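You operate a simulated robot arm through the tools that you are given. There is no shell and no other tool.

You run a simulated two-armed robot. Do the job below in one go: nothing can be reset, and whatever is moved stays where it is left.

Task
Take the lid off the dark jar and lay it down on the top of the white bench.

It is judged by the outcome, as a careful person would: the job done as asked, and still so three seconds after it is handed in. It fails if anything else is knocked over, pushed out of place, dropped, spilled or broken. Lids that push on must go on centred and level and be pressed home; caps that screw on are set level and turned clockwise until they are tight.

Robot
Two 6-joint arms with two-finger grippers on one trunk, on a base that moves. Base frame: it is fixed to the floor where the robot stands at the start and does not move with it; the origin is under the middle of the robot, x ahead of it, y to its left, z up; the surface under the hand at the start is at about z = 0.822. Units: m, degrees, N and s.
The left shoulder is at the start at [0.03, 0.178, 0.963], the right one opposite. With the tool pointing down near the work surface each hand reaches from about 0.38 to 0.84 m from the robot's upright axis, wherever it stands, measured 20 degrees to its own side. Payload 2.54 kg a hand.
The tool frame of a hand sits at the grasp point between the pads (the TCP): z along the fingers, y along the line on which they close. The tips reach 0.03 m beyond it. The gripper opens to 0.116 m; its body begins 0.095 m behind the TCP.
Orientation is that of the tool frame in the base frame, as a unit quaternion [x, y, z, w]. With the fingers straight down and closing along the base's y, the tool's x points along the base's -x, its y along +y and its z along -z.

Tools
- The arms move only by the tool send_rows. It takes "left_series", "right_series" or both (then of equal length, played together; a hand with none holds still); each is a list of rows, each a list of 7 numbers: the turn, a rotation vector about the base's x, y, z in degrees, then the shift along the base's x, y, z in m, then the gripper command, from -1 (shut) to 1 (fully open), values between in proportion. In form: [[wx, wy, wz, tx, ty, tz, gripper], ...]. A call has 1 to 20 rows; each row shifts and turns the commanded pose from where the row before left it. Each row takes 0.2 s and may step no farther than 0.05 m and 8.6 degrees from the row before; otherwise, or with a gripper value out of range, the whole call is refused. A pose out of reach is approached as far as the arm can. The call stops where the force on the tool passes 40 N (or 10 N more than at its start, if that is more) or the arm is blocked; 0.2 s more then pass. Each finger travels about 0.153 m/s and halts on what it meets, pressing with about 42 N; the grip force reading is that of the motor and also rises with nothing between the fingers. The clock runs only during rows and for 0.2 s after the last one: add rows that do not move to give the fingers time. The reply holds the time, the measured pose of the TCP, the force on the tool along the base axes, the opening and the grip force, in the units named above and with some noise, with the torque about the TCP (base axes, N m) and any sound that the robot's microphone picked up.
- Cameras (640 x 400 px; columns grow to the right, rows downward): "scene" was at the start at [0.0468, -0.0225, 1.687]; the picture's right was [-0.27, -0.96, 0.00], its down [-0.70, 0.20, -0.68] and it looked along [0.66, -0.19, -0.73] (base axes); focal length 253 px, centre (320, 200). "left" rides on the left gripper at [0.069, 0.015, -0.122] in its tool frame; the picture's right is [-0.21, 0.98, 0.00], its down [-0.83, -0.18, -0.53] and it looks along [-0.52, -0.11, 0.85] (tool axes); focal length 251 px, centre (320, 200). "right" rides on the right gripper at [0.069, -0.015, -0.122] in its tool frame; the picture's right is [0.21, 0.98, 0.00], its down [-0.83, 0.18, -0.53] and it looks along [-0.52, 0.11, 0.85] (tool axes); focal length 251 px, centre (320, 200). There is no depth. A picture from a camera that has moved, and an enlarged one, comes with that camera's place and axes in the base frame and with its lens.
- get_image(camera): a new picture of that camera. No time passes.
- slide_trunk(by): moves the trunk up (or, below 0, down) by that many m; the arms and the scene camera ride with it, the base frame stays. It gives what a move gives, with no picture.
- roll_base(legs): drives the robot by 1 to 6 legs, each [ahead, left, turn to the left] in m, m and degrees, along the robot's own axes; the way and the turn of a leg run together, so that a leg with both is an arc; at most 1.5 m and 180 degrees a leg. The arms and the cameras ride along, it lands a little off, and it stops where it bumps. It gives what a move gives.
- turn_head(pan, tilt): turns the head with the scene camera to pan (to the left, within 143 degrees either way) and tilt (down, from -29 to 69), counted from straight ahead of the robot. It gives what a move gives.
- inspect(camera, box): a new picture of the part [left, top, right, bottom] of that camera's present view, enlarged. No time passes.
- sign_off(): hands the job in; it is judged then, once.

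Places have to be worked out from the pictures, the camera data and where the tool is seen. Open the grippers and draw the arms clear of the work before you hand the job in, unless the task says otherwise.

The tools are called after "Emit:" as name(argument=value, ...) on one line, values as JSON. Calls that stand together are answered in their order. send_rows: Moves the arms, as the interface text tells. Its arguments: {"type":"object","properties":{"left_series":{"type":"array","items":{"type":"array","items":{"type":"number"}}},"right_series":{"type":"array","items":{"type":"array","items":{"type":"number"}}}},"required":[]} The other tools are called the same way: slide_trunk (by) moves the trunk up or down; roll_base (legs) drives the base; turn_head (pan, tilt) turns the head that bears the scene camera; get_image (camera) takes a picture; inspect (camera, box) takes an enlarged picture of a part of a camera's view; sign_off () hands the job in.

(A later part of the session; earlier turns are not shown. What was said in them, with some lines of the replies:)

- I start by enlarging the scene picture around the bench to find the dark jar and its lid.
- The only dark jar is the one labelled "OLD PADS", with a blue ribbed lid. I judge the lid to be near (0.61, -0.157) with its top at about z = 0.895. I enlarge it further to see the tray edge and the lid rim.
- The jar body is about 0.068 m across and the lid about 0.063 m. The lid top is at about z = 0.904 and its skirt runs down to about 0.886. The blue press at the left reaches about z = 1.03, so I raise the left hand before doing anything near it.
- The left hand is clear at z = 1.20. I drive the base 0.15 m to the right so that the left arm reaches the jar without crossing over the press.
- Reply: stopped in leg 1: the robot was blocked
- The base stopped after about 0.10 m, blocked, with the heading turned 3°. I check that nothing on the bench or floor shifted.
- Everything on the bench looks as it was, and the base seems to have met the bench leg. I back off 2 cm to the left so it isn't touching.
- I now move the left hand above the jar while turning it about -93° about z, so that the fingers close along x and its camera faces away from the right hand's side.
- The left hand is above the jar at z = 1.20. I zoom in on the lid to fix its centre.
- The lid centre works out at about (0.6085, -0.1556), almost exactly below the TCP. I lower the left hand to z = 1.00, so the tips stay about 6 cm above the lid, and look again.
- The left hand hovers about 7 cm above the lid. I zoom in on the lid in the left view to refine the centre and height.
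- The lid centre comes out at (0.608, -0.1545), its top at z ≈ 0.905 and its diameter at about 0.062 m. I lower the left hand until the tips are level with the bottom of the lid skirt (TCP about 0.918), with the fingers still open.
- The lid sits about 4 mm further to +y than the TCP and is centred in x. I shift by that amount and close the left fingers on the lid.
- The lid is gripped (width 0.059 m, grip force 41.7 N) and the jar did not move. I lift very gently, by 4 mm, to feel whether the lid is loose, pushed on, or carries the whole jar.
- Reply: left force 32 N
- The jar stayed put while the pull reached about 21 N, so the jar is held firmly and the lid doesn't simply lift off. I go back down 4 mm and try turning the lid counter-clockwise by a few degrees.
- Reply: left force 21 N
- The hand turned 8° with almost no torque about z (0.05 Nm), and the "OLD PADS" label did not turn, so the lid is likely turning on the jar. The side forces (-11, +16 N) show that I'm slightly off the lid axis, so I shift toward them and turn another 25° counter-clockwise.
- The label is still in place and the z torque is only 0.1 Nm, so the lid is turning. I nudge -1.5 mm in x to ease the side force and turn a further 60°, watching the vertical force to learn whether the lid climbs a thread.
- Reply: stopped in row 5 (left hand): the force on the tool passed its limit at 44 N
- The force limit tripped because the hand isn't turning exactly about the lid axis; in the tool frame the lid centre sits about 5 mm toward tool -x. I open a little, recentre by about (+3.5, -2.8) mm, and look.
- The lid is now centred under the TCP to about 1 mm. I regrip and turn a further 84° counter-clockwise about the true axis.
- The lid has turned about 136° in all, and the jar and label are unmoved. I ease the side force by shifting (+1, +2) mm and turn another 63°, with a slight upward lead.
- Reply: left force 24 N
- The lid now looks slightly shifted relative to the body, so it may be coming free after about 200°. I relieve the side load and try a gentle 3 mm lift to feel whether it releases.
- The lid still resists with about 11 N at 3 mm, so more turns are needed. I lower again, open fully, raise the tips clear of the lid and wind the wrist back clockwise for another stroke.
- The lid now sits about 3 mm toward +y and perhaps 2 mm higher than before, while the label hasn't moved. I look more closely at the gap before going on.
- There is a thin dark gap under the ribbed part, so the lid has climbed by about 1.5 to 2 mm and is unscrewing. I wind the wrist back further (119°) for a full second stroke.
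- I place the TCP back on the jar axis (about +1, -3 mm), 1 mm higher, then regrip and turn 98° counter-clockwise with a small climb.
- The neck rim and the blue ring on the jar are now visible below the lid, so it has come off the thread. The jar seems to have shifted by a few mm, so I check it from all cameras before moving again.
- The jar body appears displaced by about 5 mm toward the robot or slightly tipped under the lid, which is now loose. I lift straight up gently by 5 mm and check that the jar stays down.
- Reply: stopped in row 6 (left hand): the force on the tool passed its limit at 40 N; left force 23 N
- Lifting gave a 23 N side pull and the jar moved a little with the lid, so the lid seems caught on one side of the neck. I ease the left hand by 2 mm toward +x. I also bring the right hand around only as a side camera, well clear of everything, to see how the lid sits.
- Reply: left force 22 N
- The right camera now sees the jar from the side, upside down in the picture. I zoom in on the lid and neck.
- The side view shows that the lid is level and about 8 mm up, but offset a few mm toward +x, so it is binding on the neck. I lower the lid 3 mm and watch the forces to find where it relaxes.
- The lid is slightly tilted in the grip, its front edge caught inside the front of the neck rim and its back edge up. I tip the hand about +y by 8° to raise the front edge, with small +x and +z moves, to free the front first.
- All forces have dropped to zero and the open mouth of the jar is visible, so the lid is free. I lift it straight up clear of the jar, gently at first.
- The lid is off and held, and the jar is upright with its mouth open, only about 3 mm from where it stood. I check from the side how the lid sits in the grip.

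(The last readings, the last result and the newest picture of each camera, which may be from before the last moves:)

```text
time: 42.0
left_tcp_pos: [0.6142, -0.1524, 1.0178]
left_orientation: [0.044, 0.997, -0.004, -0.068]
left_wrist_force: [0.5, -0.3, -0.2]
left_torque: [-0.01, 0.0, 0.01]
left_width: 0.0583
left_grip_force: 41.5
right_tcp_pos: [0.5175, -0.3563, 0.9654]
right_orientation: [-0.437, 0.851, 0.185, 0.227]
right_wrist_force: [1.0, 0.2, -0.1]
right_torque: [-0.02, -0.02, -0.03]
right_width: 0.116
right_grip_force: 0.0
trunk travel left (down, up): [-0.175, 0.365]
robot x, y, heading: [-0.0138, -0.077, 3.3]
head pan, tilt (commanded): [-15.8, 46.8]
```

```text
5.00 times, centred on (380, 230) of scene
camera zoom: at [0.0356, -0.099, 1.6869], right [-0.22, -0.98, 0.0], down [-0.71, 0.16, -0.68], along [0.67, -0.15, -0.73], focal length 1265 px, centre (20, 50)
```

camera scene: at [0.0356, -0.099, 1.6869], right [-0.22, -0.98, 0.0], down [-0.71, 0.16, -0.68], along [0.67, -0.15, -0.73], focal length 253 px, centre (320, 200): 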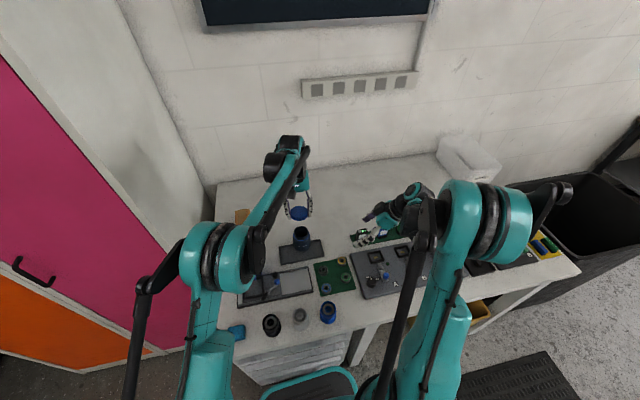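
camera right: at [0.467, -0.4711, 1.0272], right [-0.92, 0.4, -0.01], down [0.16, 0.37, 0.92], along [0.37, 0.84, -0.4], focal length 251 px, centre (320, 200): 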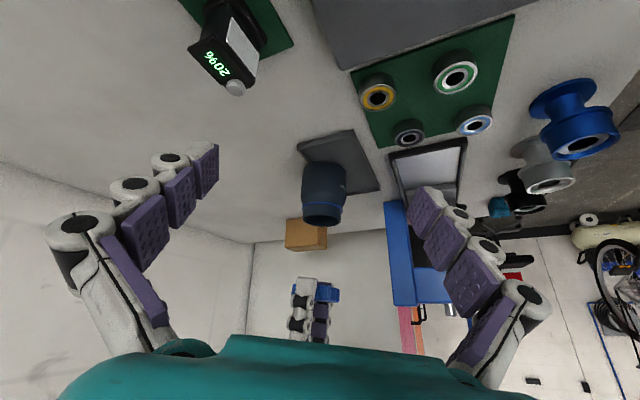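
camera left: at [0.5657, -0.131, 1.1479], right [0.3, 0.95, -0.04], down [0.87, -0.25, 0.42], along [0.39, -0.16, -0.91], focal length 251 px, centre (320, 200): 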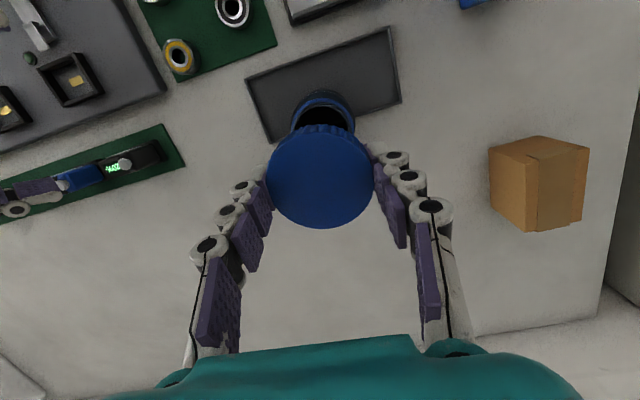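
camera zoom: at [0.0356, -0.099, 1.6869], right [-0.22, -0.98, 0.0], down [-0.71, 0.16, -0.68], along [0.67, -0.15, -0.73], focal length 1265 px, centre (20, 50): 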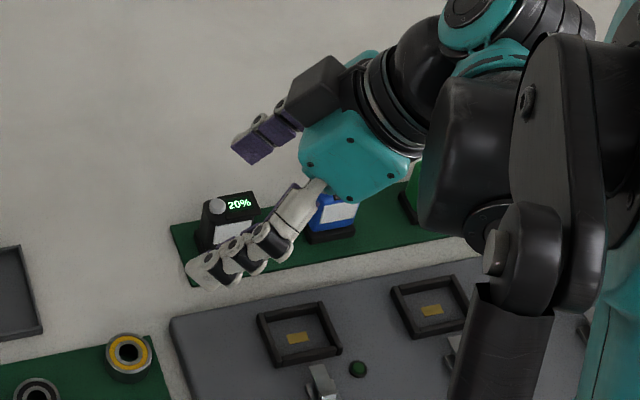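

The lid is held firmly, and the fingertips stick out a few mm below its skirt. I first take the right hand back the way it came, clear of the lamps.

Emit:
send_rows(right_series=[[0, 0, 0, -0.0137, -0.007, 0.0195, 1], [-7.77, 3.46, 0, -0.0137, -0.007, 0.0195, 1], [-7.77, 3.46, 0, -0.0137, -0.007, 0.0195, 1], [-7.77, 3.46, 0, -0.0137, -0.007, 0.0195, 1], [-7.77, 3.46, 0, -0.0137, -0.007, 0.0195, 1], [0, 0, -8.5, -0.0137, -0.007, 0.0195, 1], [0, 0, -8.5, -0.0137, -0.007, 0.0195, 1], [0, 0, -8.5, -0.0137, -0.007, 0.0195, 1], [0, 0, -8.5, -0.0137, -0.007, 0.0195, 1], [0, 0, -8.5, -0.0137, -0.007, 0.0195, 1], [0, 0, -8.5, 0, 0, 0, 1], [0, 0, 0, 0, 0, 0, 1]])

Emit:
get_image(camera="scene")

Emit:
get_image(camera="right")

```text
time: 44.6
left_tcp_pos: [0.6145, -0.153, 1.0173]
left_orientation: [0.044, 0.997, -0.004, -0.068]
left_wrist_force: [-1.1, 0.8, 0.2]
left_torque: [-0.01, -0.03, -0.01]
left_width: 0.0581
left_grip_force: 42.1
right_tcp_pos: [0.3812, -0.4275, 1.163]
right_orientation: [-0.027, 1.0, 0.0, -0.001]
right_wrist_force: [0.3, -0.9, -0.9]
right_torque: [0.0, -0.02, -0.04]
right_width: 0.116
right_grip_force: 0.1
trunk travel left (down, up): [-0.175, 0.365]
robot x, y, heading: [-0.0152, -0.082, 3.1]
head pan, tilt (commanded): [-15.8, 46.8]
```

```text
taken
camera scene: at [0.0348, -0.0988, 1.687], right [-0.22, -0.98, 0.0], down [-0.71, 0.16, -0.68], along [0.67, -0.15, -0.73], focal length 253 px, centre (320, 200)
```

scene: 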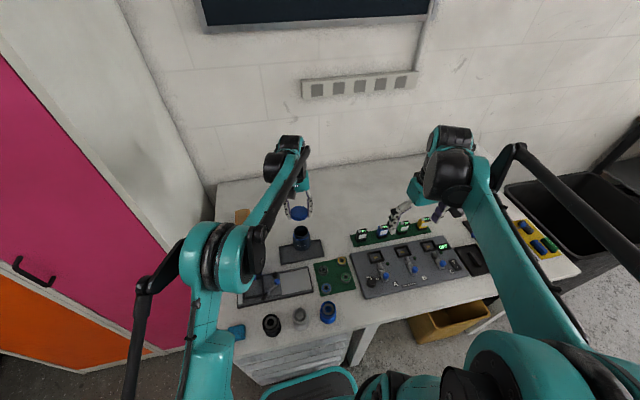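

```text
taken
camera right: at [0.3114, -0.4447, 1.285], right [-0.27, 0.96, 0.0], down [0.81, 0.23, 0.53], along [0.51, 0.14, -0.85], focal length 251 px, centre (320, 200)
```

right: 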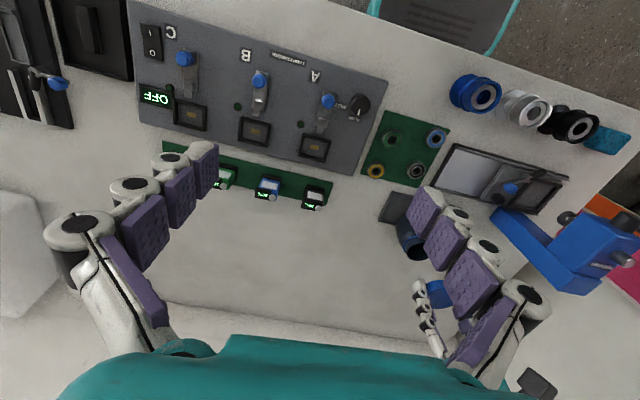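

The lamps and everything else are undisturbed. I carry the lid toward a clear patch of bench behind and right of the jar, about (0.68, -0.225), staying high and taking 3° out of the tilt to level it.

Emit:
send_rows(left_series=[[0, -0.75, 0, 0.0164, -0.018, -0.004, -0.2], [0, -0.75, 0, 0.0164, -0.018, -0.004, -0.2], [0, -0.75, 0, 0.0164, -0.018, -0.004, -0.2], [0, -0.75, 0, 0.0164, -0.018, -0.004, -0.2], [0, 0, 0, 0, 0, 0, -0.2]])

Emit:
get_image(camera="scene")

Emit:
get_image(camera="left")

Emit:
inspect(camera="scene", box=[270, 160, 370, 230])

```text
time: 45.8
left_tcp_pos: [0.6848, -0.2229, 1.0014]
left_orientation: [0.044, 0.998, -0.003, -0.041]
left_wrist_force: [-0.1, -0.2, 0.4]
left_torque: [0.01, -0.03, 0.0]
left_width: 0.0585
left_grip_force: 41.9
right_tcp_pos: [0.3793, -0.4277, 1.1628]
right_orientation: [-0.028, 1.0, -0.001, 0.0]
right_wrist_force: [-1.7, -0.5, 0.1]
right_torque: [-0.04, -0.06, 0.01]
right_width: 0.1159
right_grip_force: 0.0
trunk travel left (down, up): [-0.175, 0.365]
robot x, y, heading: [-0.0157, -0.0811, 2.9]
head pan, tilt (commanded): [-15.8, 46.8]
```

```text
taken
camera scene: at [0.0342, -0.0984, 1.6871], right [-0.22, -0.98, 0.0], down [-0.71, 0.16, -0.68], along [0.67, -0.15, -0.73], focal length 253 px, centre (320, 200)
```

scene: 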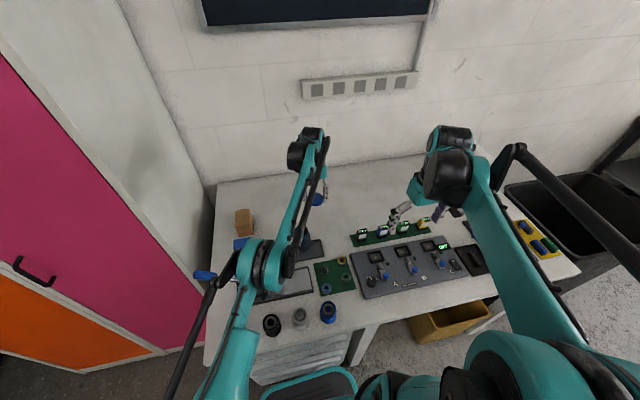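

```text
taken
camera left: at [0.6271, -0.2023, 1.1278], right [0.3, 0.95, -0.03], down [0.85, -0.25, 0.47], along [0.44, -0.16, -0.88], focal length 251 px, centre (320, 200)
```

left: 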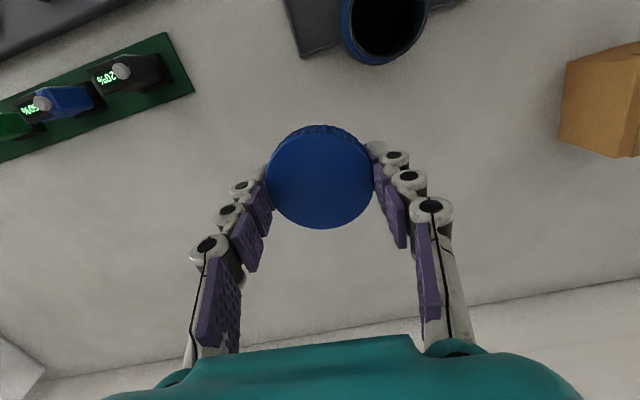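

```text
5.71 times, centred on (320, 195) of scene
camera zoom: at [0.0342, -0.0984, 1.6871], right [-0.22, -0.98, 0.0], down [-0.71, 0.16, -0.68], along [0.67, -0.15, -0.73], focal length 1446 px, centre (320, 229)
```

zoom: 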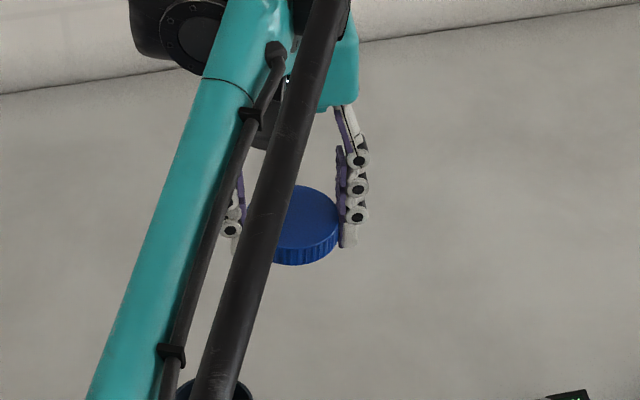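

The lid hangs above clear bench. To keep the left elbow high over the press while the hand goes down, I raise the trunk by 0.12 m first.

Emit:
slide_trunk(by=0.12)

Emit:
get_image(camera="scene")

```text
time: 47.3
left_tcp_pos: [0.6846, -0.2241, 1.1194]
left_orientation: [0.044, 0.998, -0.002, -0.041]
left_wrist_force: [0.9, 0.7, 0.4]
left_torque: [-0.03, -0.01, 0.01]
left_width: 0.0581
left_grip_force: 42.0
right_tcp_pos: [0.3807, -0.4292, 1.2829]
right_orientation: [-0.028, 1.0, 0.0, 0.0]
right_wrist_force: [-1.0, 0.7, 0.4]
right_torque: [0.01, -0.01, -0.04]
right_width: 0.1161
right_grip_force: 0.2
trunk travel left (down, up): [-0.295, 0.245]
robot x, y, heading: [-0.0138, -0.081, 3.1]
head pan, tilt (commanded): [-15.8, 46.8]
```

```text
taken
camera scene: at [0.0355, -0.099, 1.8068], right [-0.22, -0.98, 0.0], down [-0.71, 0.16, -0.68], along [0.67, -0.15, -0.73], focal length 253 px, centre (320, 200)
```

scene: 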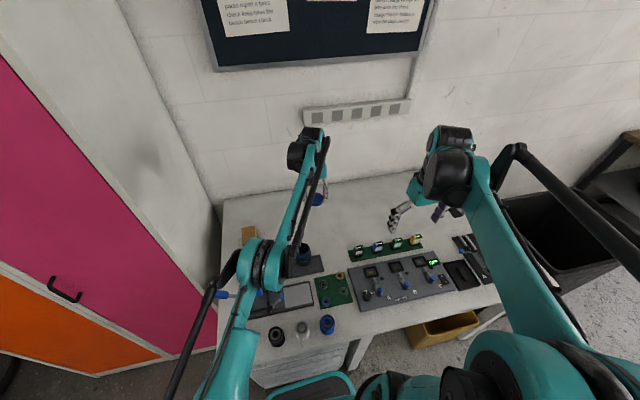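

With the trunk raised, I lower the lid to TCP z = 0.90 and check clearances.

Emit:
send_rows(left_series=[[0, 0, 0, 0, 0, -0.04, -0.2], [0, 0, 0, 0, 0, -0.04, -0.2], [0, 0, 0, 0, 0, -0.04, -0.2], [0, 0, 0, 0, 0, -0.04, -0.2], [0, 0, 0, 0, 0, -0.03, -0.2], [0, 0, 0, 0, 0, -0.03, -0.2], [0, 0, 0, 0, 0, 0, -0.2]])

Emit:
get_image(camera="scene")

Emit:
get_image(camera="left")

Emit:
get_image(camera="right")

```text
time: 48.9
left_tcp_pos: [0.6652, -0.2179, 0.9073]
left_orientation: [0.045, 0.998, -0.003, -0.04]
left_wrist_force: [0.2, -0.2, 0.2]
left_torque: [0.0, 0.03, 0.0]
left_width: 0.0581
left_grip_force: 42.1
left hand out of reach, approached as far as the arm can: row 5, 6
right_tcp_pos: [0.3798, -0.4279, 1.2837]
right_orientation: [-0.029, 1.0, 0.001, 0.0]
right_wrist_force: [-0.2, -0.9, -0.1]
right_torque: [0.01, 0.04, -0.02]
right_width: 0.1158
right_grip_force: 0.0
trunk travel left (down, up): [-0.295, 0.245]
robot x, y, heading: [-0.0102, -0.0797, 3.4]
head pan, tilt (commanded): [-15.8, 46.8]
```

```text
taken
camera scene: at [0.035, -0.0989, 1.807], right [-0.22, -0.98, 0.0], down [-0.71, 0.16, -0.68], along [0.67, -0.15, -0.73], focal length 253 px, centre (320, 200)
```

scene: 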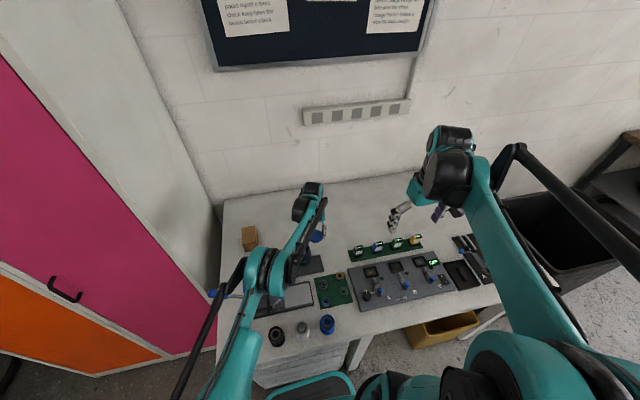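

```text
taken
camera left: at [0.6091, -0.1964, 1.0337], right [0.3, 0.95, -0.03], down [0.85, -0.25, 0.47], along [0.44, -0.16, -0.88], focal length 251 px, centre (320, 200)
```

left: 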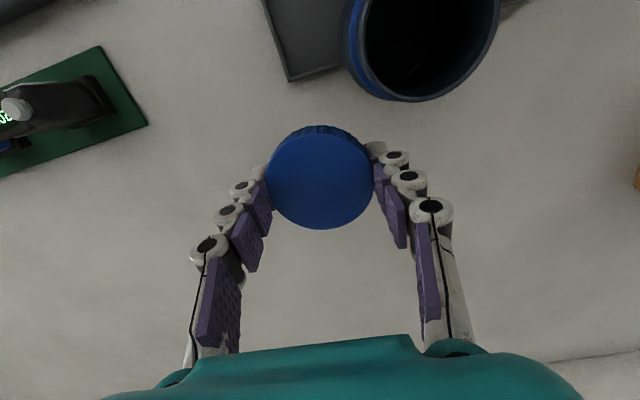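

```text
taken
camera right: at [0.3117, -0.4449, 1.4048], right [-0.27, 0.96, 0.0], down [0.81, 0.23, 0.53], along [0.51, 0.14, -0.85], focal length 251 px, centre (320, 200)
```

right: 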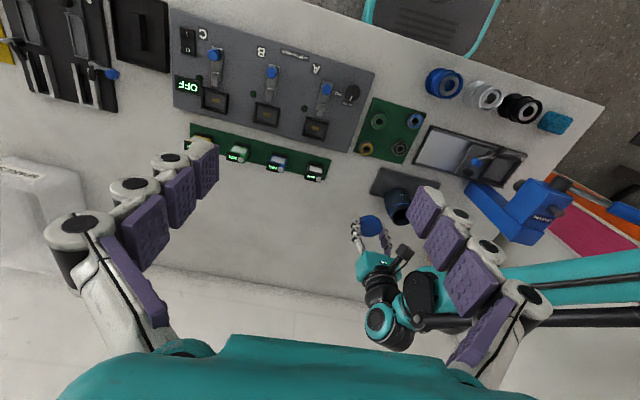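

The raised trunk limits the reach, so the hand stopped short at (0.665, -0.218). The elbow is well clear, at about z = 1.25. I raise the hand a little, swing it so the fingers close along x, and head for a closer free spot near (0.635, -0.28), between the jar and the lamps.

Emit:
send_rows(left_series=[[0, 0, 0, 0, 0, 0.03, -0.2], [0, 0, 0, 0, 0, 0.03, -0.2], [0, 0, 0, 0, 0, 0.01, -0.2], [0, 0, 0, 0, 0, 0, -0.2]])

```text
time: 49.9
left_tcp_pos: [0.6662, -0.2175, 0.979]
left_orientation: [0.044, 0.998, -0.003, -0.042]
left_wrist_force: [0.3, 0.7, -0.3]
left_torque: [0.02, -0.03, -0.01]
left_width: 0.0584
left_grip_force: 42.7
right_tcp_pos: [0.38, -0.4278, 1.2829]
right_orientation: [-0.028, 1.0, 0.0, 0.001]
right_wrist_force: [0.0, 0.2, -0.5]
right_torque: [0.0, -0.02, 0.01]
right_width: 0.1159
right_grip_force: 0.0
trunk travel left (down, up): [-0.295, 0.245]
robot x, y, heading: [-0.0155, -0.0774, 3.3]
head pan, tilt (commanded): [-15.8, 46.8]
```

Emit:
send_rows(left_series=[[0, 0, -8, -0.0028, -0.0057, 0, -0.2], [0, 0, -8, -0.0028, -0.0057, 0, -0.2], [0, 0, -8, -0.0028, -0.0057, 0, -0.2], [0, 0, -8, -0.0028, -0.0057, 0, -0.2], [0, 0, -8, -0.0028, -0.0057, 0, -0.2], [0, 0, -8, -0.0028, -0.0057, 0, -0.2], [0, 0, -8, -0.0028, -0.0057, 0, -0.2], [0, 0, -8, -0.0028, -0.0057, 0, -0.2], [0, 0, -8, -0.0028, -0.0057, 0, -0.2], [0, 0, -8, -0.0028, -0.0057, 0, -0.2], [0, 0, -8, -0.0028, -0.0057, 0, -0.2], [0, 0, 0, 0, 0, 0, -0.2]])

Emit:
get_image(camera="scene")

Emit:
get_image(camera="left")

Emit:
get_image(camera="right")

```text
time: 52.5
left_tcp_pos: [0.635, -0.2795, 0.9768]
left_orientation: [0.725, 0.687, 0.026, -0.031]
left_wrist_force: [0.5, -0.4, 0.0]
left_torque: [0.0, 0.04, 0.0]
left_width: 0.0582
left_grip_force: 42.0
right_tcp_pos: [0.3806, -0.429, 1.2816]
right_orientation: [-0.028, 1.0, 0.0, 0.0]
right_wrist_force: [0.1, 0.5, -0.7]
right_torque: [-0.01, 0.03, 0.02]
right_width: 0.1158
right_grip_force: 0.1
trunk travel left (down, up): [-0.295, 0.245]
robot x, y, heading: [-0.0103, -0.0799, 3.4]
head pan, tilt (commanded): [-15.8, 46.8]
```

```text
taken
camera scene: at [0.0354, -0.0987, 1.807], right [-0.22, -0.98, 0.0], down [-0.71, 0.16, -0.68], along [0.67, -0.15, -0.73], focal length 253 px, centre (320, 200)
```

scene: 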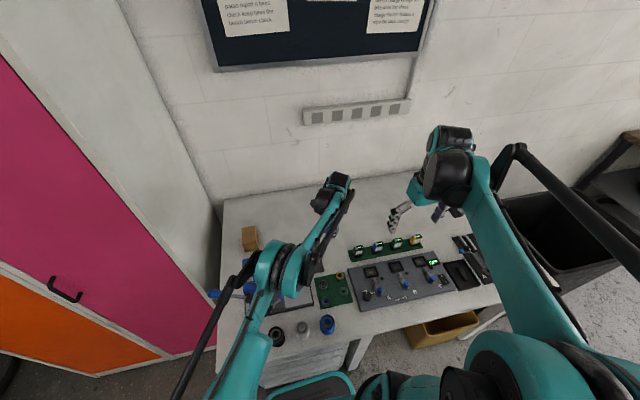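

```text
taken
camera left: at [0.6563, -0.2213, 1.1043], right [0.96, -0.27, -0.03], down [-0.22, -0.86, 0.47], along [-0.15, -0.44, -0.88], focal length 251 px, centre (320, 200)
```

left: 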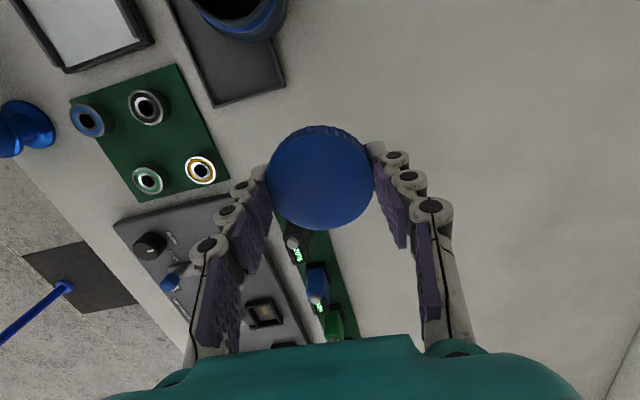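

```text
taken
camera right: at [0.312, -0.4447, 1.4048], right [-0.27, 0.96, 0.0], down [0.81, 0.23, 0.53], along [0.51, 0.14, -0.85], focal length 251 px, centre (320, 200)
```

right: 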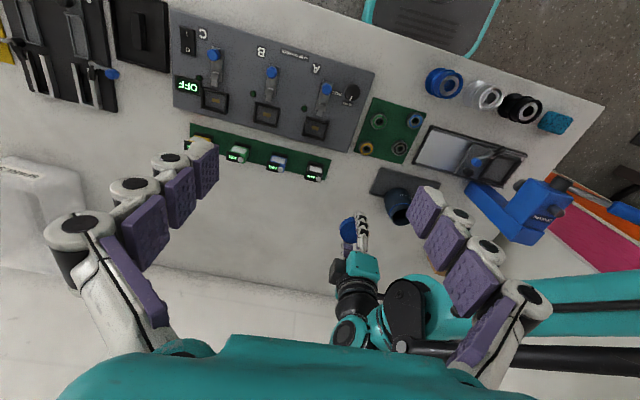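

The lid is above clear white bench between the tray edge (y ≈ -0.23) and the lamp strip (y ≈ -0.35). I lower the trunk by 0.08 m, which brings the TCP to about 0.897.

Emit:
slide_trunk(by=-0.08)

Emit:
get_image(camera="scene")

Emit:
get_image(camera="left")

Emit:
get_image(camera="right")

```text
time: 53.6
left_tcp_pos: [0.6354, -0.2795, 0.897]
left_orientation: [0.726, 0.687, 0.026, -0.03]
left_wrist_force: [-0.6, -0.3, 0.2]
left_torque: [-0.01, -0.01, 0.03]
left_width: 0.0584
left_grip_force: 42.2
right_tcp_pos: [0.3803, -0.4273, 1.2035]
right_orientation: [-0.028, 1.0, 0.0, 0.0]
right_wrist_force: [0.8, 0.4, 0.7]
right_torque: [0.0, 0.01, 0.01]
right_width: 0.116
right_grip_force: 0.0
trunk travel left (down, up): [-0.215, 0.325]
robot x, y, heading: [-0.0108, -0.076, 3.6]
head pan, tilt (commanded): [-15.8, 46.8]
```

```text
taken
camera scene: at [0.0349, -0.0988, 1.7271], right [-0.22, -0.98, 0.0], down [-0.71, 0.16, -0.68], along [0.67, -0.15, -0.73], focal length 253 px, centre (320, 200)
```

scene: 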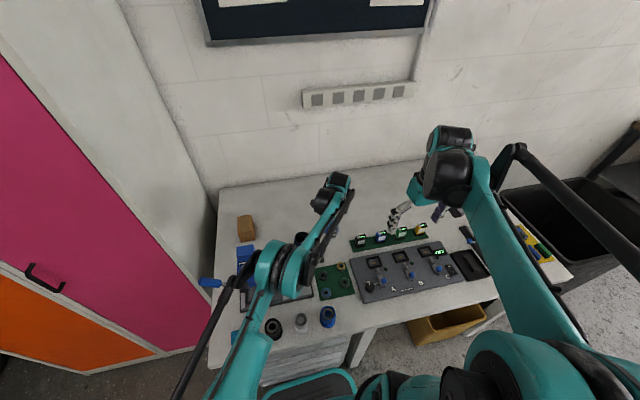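

```text
taken
camera left: at [0.656, -0.2213, 1.0247], right [0.96, -0.27, -0.03], down [-0.22, -0.86, 0.47], along [-0.15, -0.44, -0.88], focal length 251 px, centre (320, 200)
```

left: 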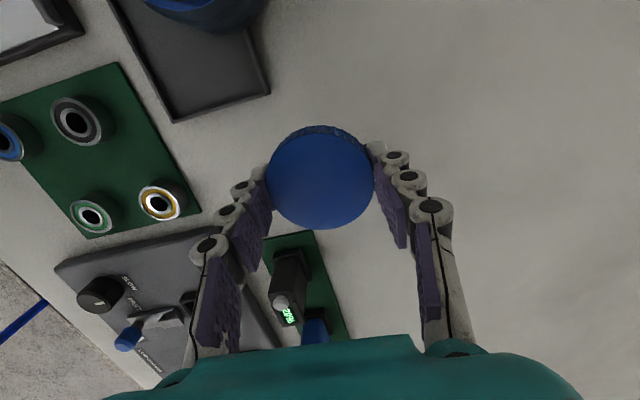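

```text
taken
camera right: at [0.3117, -0.4448, 1.325], right [-0.27, 0.96, 0.0], down [0.81, 0.23, 0.53], along [0.51, 0.14, -0.85], focal length 251 px, centre (320, 200)
```

right: 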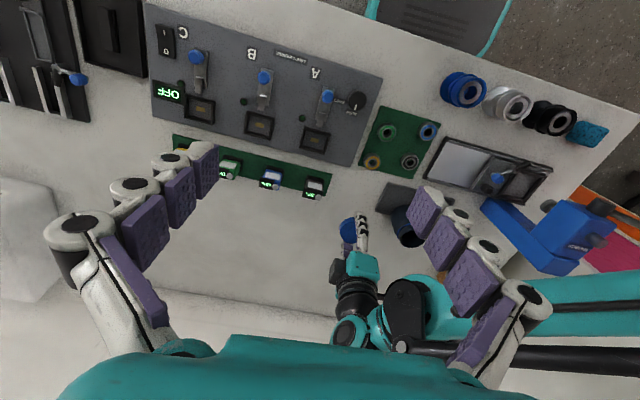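

All clear. I check the lid's level in the grip with a zoom before the last few centimetres.

Emit:
inspect(camera="left", box=[240, 80, 400, 240])

Emit:
inspect(camera="right", box=[300, 190, 400, 270])

Emit:
inspect(camera="scene", box=[290, 190, 370, 260])

```text
2.50 times, centred on (320, 160) of left
camera zoom: at [0.656, -0.2213, 1.0247], right [0.96, -0.27, -0.03], down [-0.22, -0.86, 0.47], along [-0.15, -0.44, -0.88], focal length 629 px, centre (320, 300)
```

zoom: 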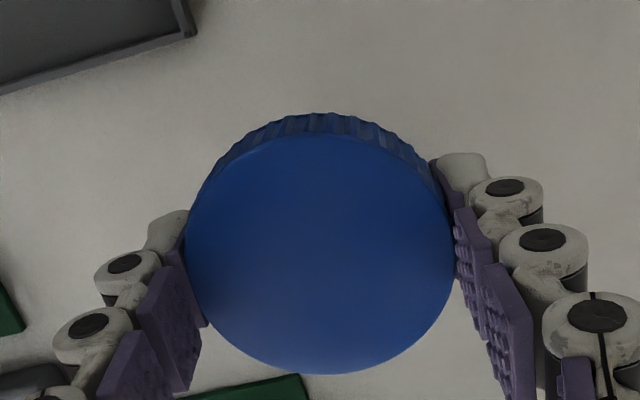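

```text
5.00 times, centred on (350, 230) of right
camera zoom: at [0.3117, -0.4448, 1.325], right [-0.27, 0.96, 0.0], down [0.81, 0.23, 0.53], along [0.51, 0.14, -0.85], focal length 1257 px, centre (170, 50)
```

zoom: 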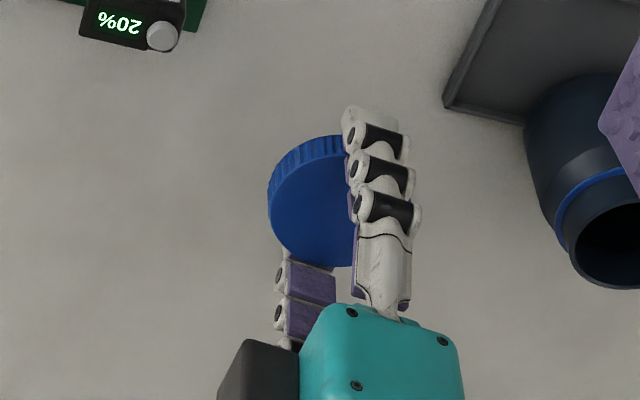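

```text
5.71 times, centred on (330, 225) of scene
camera zoom: at [0.0349, -0.0988, 1.7271], right [-0.22, -0.98, 0.0], down [-0.71, 0.16, -0.68], along [0.67, -0.15, -0.73], focal length 1446 px, centre (263, 57)
```

zoom: 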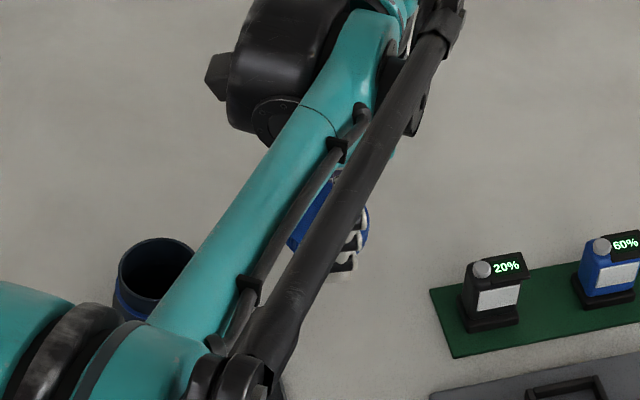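

The lid is within about 2° of level. I lower to TCP z ≈ 0.858, with the tips a few mm above the bench, and read the forces.

Emit:
send_rows(left_series=[[0, 0, 0, 0, 0, -0.015, -0.2], [0, 0, 0, 0, 0, -0.012, -0.2], [0, 0, 0, 0, 0, -0.008, -0.2], [0, 0, 0, 0, 0, -0.004, -0.2], [0, 0, 0, 0, 0, 0, -0.2]])

Emit:
get_image(camera="left")

Emit:
inspect(camera="right", box=[300, 170, 400, 250])

```text
time: 54.8
left_tcp_pos: [0.6367, -0.2789, 0.8575]
left_orientation: [0.725, 0.687, 0.027, -0.031]
left_wrist_force: [0.1, -0.1, -0.7]
left_torque: [-0.03, -0.05, 0.01]
left_width: 0.0583
left_grip_force: 42.6
right_tcp_pos: [0.3813, -0.4276, 1.203]
right_orientation: [-0.028, 1.0, -0.001, -0.001]
right_wrist_force: [-0.3, 0.0, 0.5]
right_torque: [-0.02, -0.01, 0.03]
right_width: 0.1161
right_grip_force: 0.2
trunk travel left (down, up): [-0.215, 0.325]
robot x, y, heading: [-0.0141, -0.0809, 3.3]
head pan, tilt (commanded): [-15.8, 46.8]
```

```text
taken
camera left: at [0.6567, -0.2211, 0.9854], right [0.96, -0.27, -0.03], down [-0.22, -0.86, 0.47], along [-0.15, -0.44, -0.88], focal length 251 px, centre (320, 200)
```

left: 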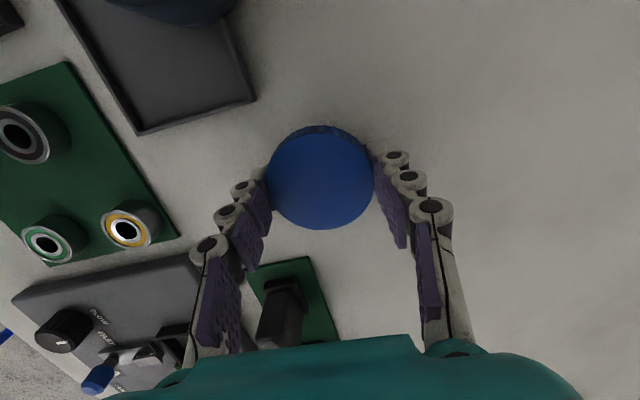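

```text
5.00 times, centred on (350, 210) of right
camera zoom: at [0.3119, -0.4449, 1.3247], right [-0.27, 0.96, 0.0], down [0.81, 0.23, 0.53], along [0.51, 0.14, -0.85], focal length 1257 px, centre (170, 150)
```

zoom: 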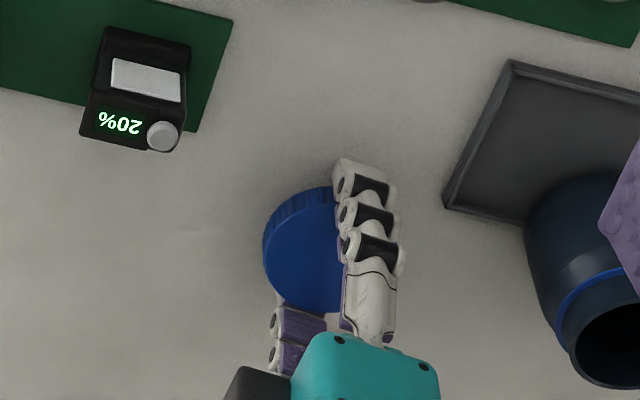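

No contact yet. I go down in 1 mm steps until I feel the bench.

Emit:
send_rows(left_series=[[0, 0, 0, 0, 0, -0.001, -0.2], [0, 0, 0, 0, 0, -0.001, -0.2], [0, 0, 0, 0, 0, -0.001, -0.2], [0, 0, 0, 0, 0, 0, -0.2]])

```text
time: 55.8
left_tcp_pos: [0.6347, -0.2804, 0.8555]
left_orientation: [0.725, 0.687, 0.027, -0.031]
left_wrist_force: [-0.5, -0.8, -0.7]
left_torque: [-0.01, -0.01, 0.01]
left_width: 0.0585
left_grip_force: 41.7
right_tcp_pos: [0.3797, -0.4278, 1.2016]
right_orientation: [-0.028, 1.0, 0.0, 0.0]
right_wrist_force: [-0.1, -0.2, -0.2]
right_torque: [-0.01, 0.02, -0.01]
right_width: 0.1158
right_grip_force: 0.0
trunk travel left (down, up): [-0.215, 0.325]
robot x, y, heading: [-0.0135, -0.0809, 3.1]
head pan, tilt (commanded): [-15.8, 46.8]
```

Still free at about 0.855. I continue down in 1 mm steps.

Emit:
send_rows(left_series=[[0, 0, 0, 0, 0, -0.001, -0.2], [0, 0, 0, 0, 0, -0.001, -0.2], [0, 0, 0, 0, 0, 0, -0.2]])

```text
time: 56.6
left_tcp_pos: [0.6362, -0.2782, 0.853]
left_orientation: [0.725, 0.688, 0.026, -0.032]
left_wrist_force: [0.2, 0.1, 0.2]
left_torque: [0.02, 0.02, -0.03]
left_width: 0.0582
left_grip_force: 42.5
right_tcp_pos: [0.38, -0.4282, 1.2017]
right_orientation: [-0.029, 1.0, 0.001, 0.001]
right_wrist_force: [0.5, 0.3, -1.1]
right_torque: [0.02, -0.02, -0.01]
right_width: 0.1158
right_grip_force: 0.1
trunk travel left (down, up): [-0.215, 0.325]
robot x, y, heading: [-0.014, -0.08, 3.1]
head pan, tilt (commanded): [-15.8, 46.8]
```

Emit:
send_rows(left_series=[[0, 0, 0, 0, 0, -0.001, -0.2], [0, 0, 0, 0, 0, -0.001, -0.2], [0, 0, 0, 0, 0, 0, -0.2]])

Emit:
inspect(camera="right", box=[310, 190, 390, 250])

```text
time: 57.4
left_tcp_pos: [0.6368, -0.2793, 0.8516]
left_orientation: [0.725, 0.688, 0.027, -0.032]
left_wrist_force: [-0.1, 0.2, 0.0]
left_torque: [0.0, 0.03, -0.01]
left_width: 0.0585
left_grip_force: 42.2
right_tcp_pos: [0.3798, -0.4268, 1.2019]
right_orientation: [-0.028, 1.0, 0.0, 0.0]
right_wrist_force: [0.5, 0.1, -1.3]
right_torque: [0.0, -0.02, 0.01]
right_width: 0.1162
right_grip_force: 0.1
trunk travel left (down, up): [-0.215, 0.325]
robot x, y, heading: [-0.0139, -0.0804, 3.3]
head pan, tilt (commanded): [-15.8, 46.8]
```

```text
6.67 times, centred on (350, 220) of right
camera zoom: at [0.3119, -0.4449, 1.3247], right [-0.27, 0.96, 0.0], down [0.81, 0.23, 0.53], along [0.51, 0.14, -0.85], focal length 1676 px, centre (120, 67)
```

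zoom: 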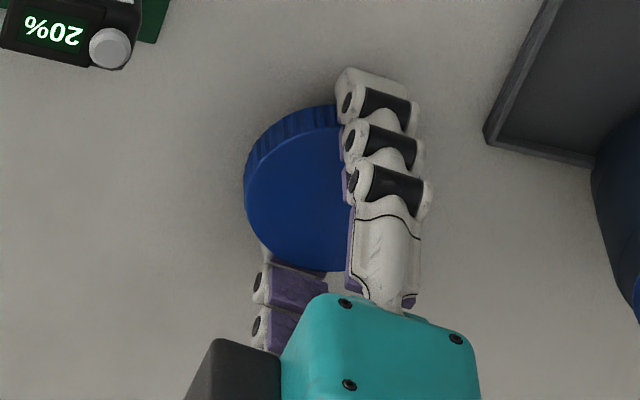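

No contact force yet, so I keep lowering in 1 mm steps.

Emit:
send_rows(left_series=[[0, 0, 0, 0, 0, -0.001, -0.2], [0, 0, 0, 0, 0, -0.001, -0.2], [0, 0, 0, 0, 0, 0, -0.2]])

```text
time: 58.2
left_tcp_pos: [0.6355, -0.2785, 0.8499]
left_orientation: [0.726, 0.687, 0.027, -0.031]
left_wrist_force: [1.5, 1.1, 5.1]
left_torque: [-0.06, -0.23, 0.03]
left_width: 0.0582
left_grip_force: 42.3
right_tcp_pos: [0.3801, -0.4273, 1.2031]
right_orientation: [-0.028, 1.0, 0.0, 0.0]
right_wrist_force: [0.2, -0.2, -0.8]
right_torque: [0.01, 0.01, -0.01]
right_width: 0.1161
right_grip_force: 0.2
trunk travel left (down, up): [-0.215, 0.325]
robot x, y, heading: [-0.0123, -0.0776, 3.3]
head pan, tilt (commanded): [-15.8, 46.8]
```

The fingertips have just touched the bench (5 N on the +x finger). I open the fingers gently to let the lid settle onto the bench.

Emit:
send_rows(left_series=[[0, 0, 0, 0, 0, 0.0005, -0.2], [0, 0, 0, 0, 0, 0, 0.05], [0, 0, 0, 0, 0, 0, 0.12], [0, 0, 0, 0, 0, 0, 0.2], [0, 0, 0, 0, 0, 0, 0.35], [0, 0, 0, 0, 0, 0, 0.45], [0, 0, 0, 0, 0, 0, 0.45]])

Emit:
get_image(camera="left")

Emit:
inspect(camera="right", box=[310, 180, 410, 255])

```text
time: 59.8
left_tcp_pos: [0.6362, -0.279, 0.8494]
left_orientation: [0.725, 0.687, 0.027, -0.032]
left_wrist_force: [-0.4, 0.9, 0.2]
left_torque: [0.0, 0.0, 0.01]
left_width: 0.0843
left_grip_force: 0.1
right_tcp_pos: [0.3795, -0.4296, 1.2026]
right_orientation: [-0.028, 1.0, 0.0, 0.0]
right_wrist_force: [0.2, 0.5, -0.7]
right_torque: [0.01, 0.03, 0.02]
right_width: 0.1159
right_grip_force: 0.0
trunk travel left (down, up): [-0.215, 0.325]
robot x, y, heading: [-0.0116, -0.0811, 3.2]
head pan, tilt (commanded): [-15.8, 46.8]
```

```text
taken
camera left: at [0.6561, -0.2217, 0.9765], right [0.96, -0.27, -0.03], down [-0.22, -0.86, 0.47], along [-0.15, -0.44, -0.88], focal length 251 px, centre (320, 200)
```

left: 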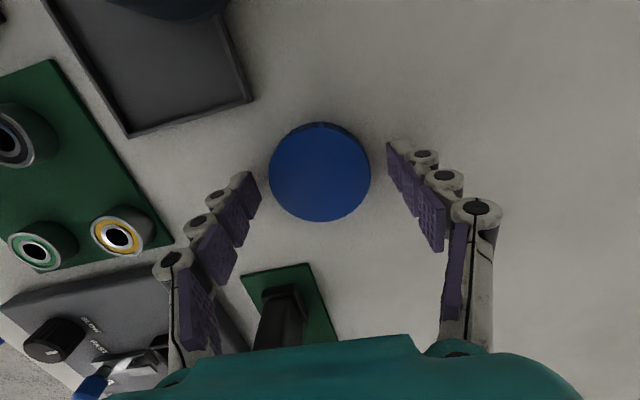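

```text
5.33 times, centred on (360, 218) of right
camera zoom: at [0.3119, -0.4449, 1.3247], right [-0.27, 0.96, 0.0], down [0.81, 0.23, 0.53], along [0.51, 0.14, -0.85], focal length 1341 px, centre (107, 107)
```

zoom: 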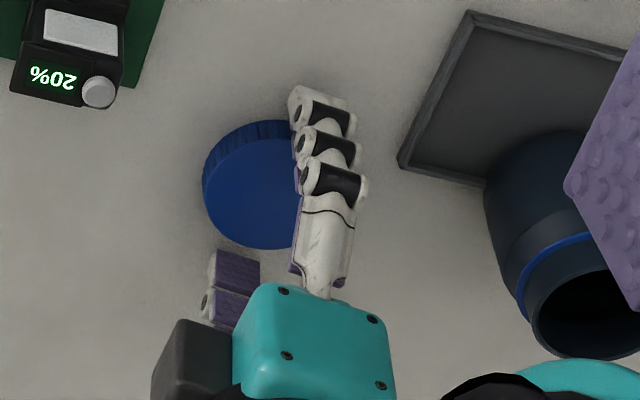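

The lid lies flat on the bench between the open fingers. I raise the left hand straight up, clear of the lid.

Emit:
send_rows(left_series=[[0, 0, 0, 0, 0, 0.005, 0.5], [0, 0, 0, 0, 0, 0.01, 0.5], [0, 0, 0, 0, 0, 0.02, 0.5], [0, 0, 0, 0, 0, 0.04, 0.5], [0, 0, 0, 0, 0, 0.04, 0.5], [0, 0, 0, 0, 0, 0.04, 0.5], [0, 0, 0, 0, 0, 0.04, 0.5], [0, 0, 0, 0, 0, 0, 0.5]])

Emit:
get_image(camera="left")

Emit:
get_image(camera="scene")

Emit:
inspect(camera="right", box=[310, 170, 430, 260])

```text
time: 61.6
left_tcp_pos: [0.6361, -0.2789, 1.0448]
left_orientation: [0.725, 0.687, 0.026, -0.033]
left_wrist_force: [0.3, -0.2, 0.3]
left_torque: [0.02, -0.03, 0.03]
left_width: 0.087
left_grip_force: 0.1
right_tcp_pos: [0.3809, -0.4282, 1.2023]
right_orientation: [-0.029, 1.0, 0.0, -0.001]
right_wrist_force: [0.3, 0.5, -0.6]
right_torque: [-0.02, 0.0, 0.01]
right_width: 0.1158
right_grip_force: 0.0
trunk travel left (down, up): [-0.215, 0.325]
robot x, y, heading: [-0.009, -0.0785, 3.2]
head pan, tilt (commanded): [-15.8, 46.8]
```

```text
taken
camera left: at [0.6573, -0.2214, 1.1724], right [0.96, -0.27, -0.03], down [-0.22, -0.86, 0.47], along [-0.15, -0.44, -0.88], focal length 251 px, centre (320, 200)
```

left: 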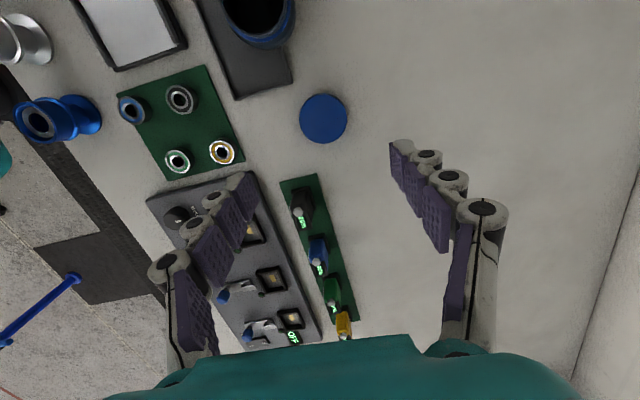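

```text
taken
camera scene: at [0.0357, -0.099, 1.7269], right [-0.22, -0.98, 0.0], down [-0.71, 0.16, -0.68], along [0.67, -0.15, -0.73], focal length 253 px, centre (320, 200)
```

scene: 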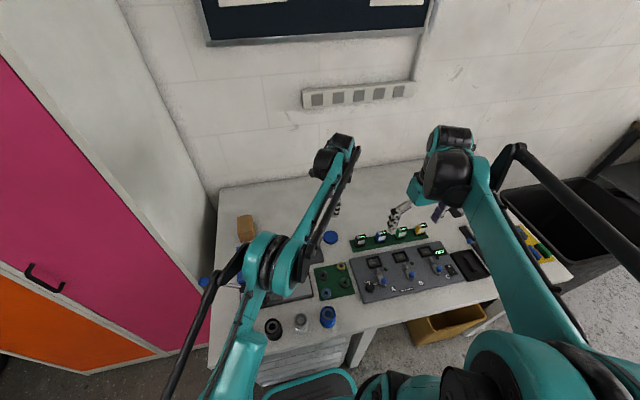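

```text
4.44 times, centred on (370, 215) of right
camera zoom: at [0.3123, -0.4449, 1.3246], right [-0.27, 0.96, 0.0], down [0.81, 0.23, 0.53], along [0.51, 0.14, -0.85], focal length 1118 px, centre (98, 133)
```

zoom: 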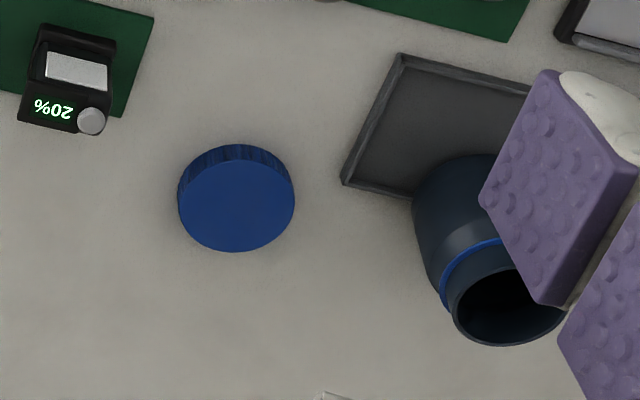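

The lid rests flat on the white bench and the jar stands open and upright. I now draw the left arm up and back to its starting area, opening the gripper fully.

Emit:
send_rows(left_series=[[0, 0, 0, 0, 0, 0.045, 0.6], [0, 0, 0, 0, 0, 0.045, 0.8], [0, 0, 0, 0, 0, 0.045, 1], [0, 0, 0, 0, 0, 0.03, 1], [0, 0, 8, -0.01, 0.0255, 0, 1], [0, 0, 8, -0.01, 0.0255, 0, 1], [0, 0, 8, -0.01, 0.0255, 0, 1], [0, 0, 8, -0.01, 0.0255, 0, 1], [0, 0, 8, -0.01, 0.0255, 0, 1], [0, 0, 8, -0.01, 0.0255, 0, 1], [0, 0, 8, -0.01, 0.0255, 0, 1], [0, 0, 8, -0.01, 0.0255, 0, 1], [0, 0, 8, -0.01, 0.0255, 0, 1], [0, 0, 8, -0.01, 0.0255, 0, 1], [0, 0, 8, -0.01, 0.0255, 0, 1], [0, 0, 0, 0, 0, 0, 1]])

Emit:
get_image(camera="scene")

Emit:
inspect(camera="scene", box=[220, 200, 380, 300])

Emit:
inspect(camera="scene", box=[220, 260, 380, 360])

```text
time: 65.0
left_tcp_pos: [0.5113, 0.0089, 1.1814]
left_orientation: [0.043, 0.998, -0.003, -0.041]
left_wrist_force: [-0.3, 0.5, 0.7]
left_torque: [-0.01, 0.04, -0.03]
left_width: 0.116
left_grip_force: 0.1
left hand out of reach, approached as far as the arm can: row 2, 3, 4
right_tcp_pos: [0.3795, -0.4281, 1.2024]
right_orientation: [-0.028, 1.0, 0.0, 0.0]
right_wrist_force: [0.1, -0.7, -0.2]
right_torque: [0.01, 0.01, -0.01]
right_width: 0.116
right_grip_force: 0.2
trunk travel left (down, up): [-0.215, 0.325]
robot x, y, heading: [-0.0139, -0.0797, 3.1]
head pan, tilt (commanded): [-15.8, 46.8]
```

```text
taken
camera scene: at [0.0355, -0.0996, 1.727], right [-0.22, -0.98, 0.0], down [-0.71, 0.16, -0.68], along [0.67, -0.15, -0.73], focal length 253 px, centre (320, 200)
```

scene: 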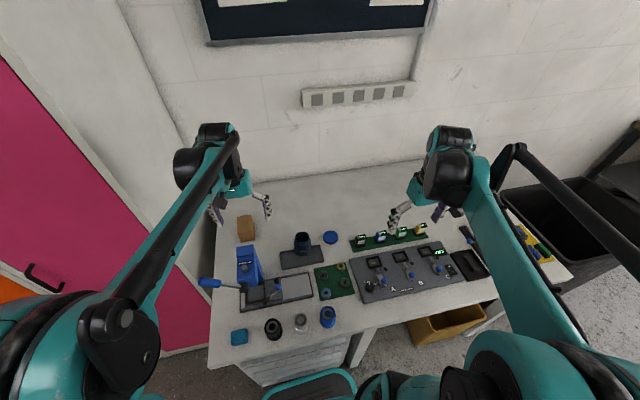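

```text
4.00 times, centred on (300, 250) of scene
camera zoom: at [0.0355, -0.0996, 1.727], right [-0.22, -0.98, 0.0], down [-0.71, 0.16, -0.68], along [0.67, -0.15, -0.73], focal length 1012 px, centre (400, 0)
```

zoom: 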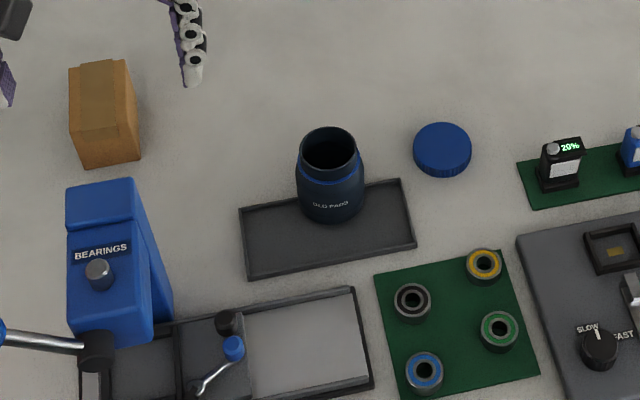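

```text
4.00 times, centred on (300, 310) of scene
camera zoom: at [0.0355, -0.0996, 1.727], right [-0.22, -0.98, 0.0], down [-0.71, 0.16, -0.68], along [0.67, -0.15, -0.73], focal length 1012 px, centre (400, -240)
```

zoom: 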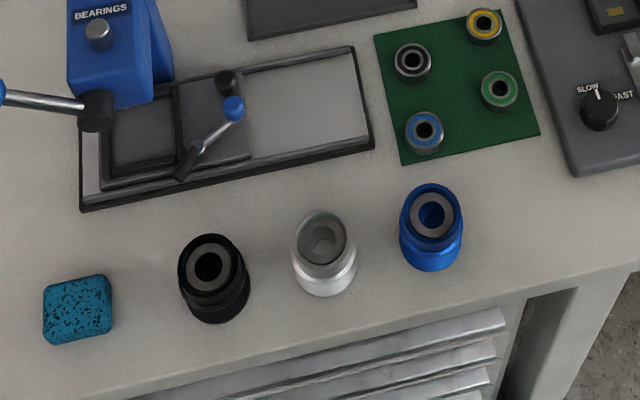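

The blue lid lies flat on the white bench, and the open jar stands upright where it was to within a few mm. Nothing else has moved, both grippers are open, and both arms are clear, so I hand the job in.

Emit:
sign_off()

```text
The job is handed in.
```

The lid is off the dark "OLD PADS" jar and lies flat, top side up, on the white bench between the jar and the lamp strip. Both grippers are open and both arms are clear.

- **The jar:** it stands upright and open, about 3 mm from where it started. The lid caught on the neck after it unscrewed and dragged the jar slightly before it came free.
- **The base:** while driving right for better reach, the robot was blocked, apparently by the bench leg. I backed it off 2 cm, and nothing on the bench moved.
- **The lid:** the fingertips reached the bench before the lid did, so it settled the last few millimetres when I opened the fingers.

Nothing else was knocked over or spilled, and the final pictures show everything else where it was.
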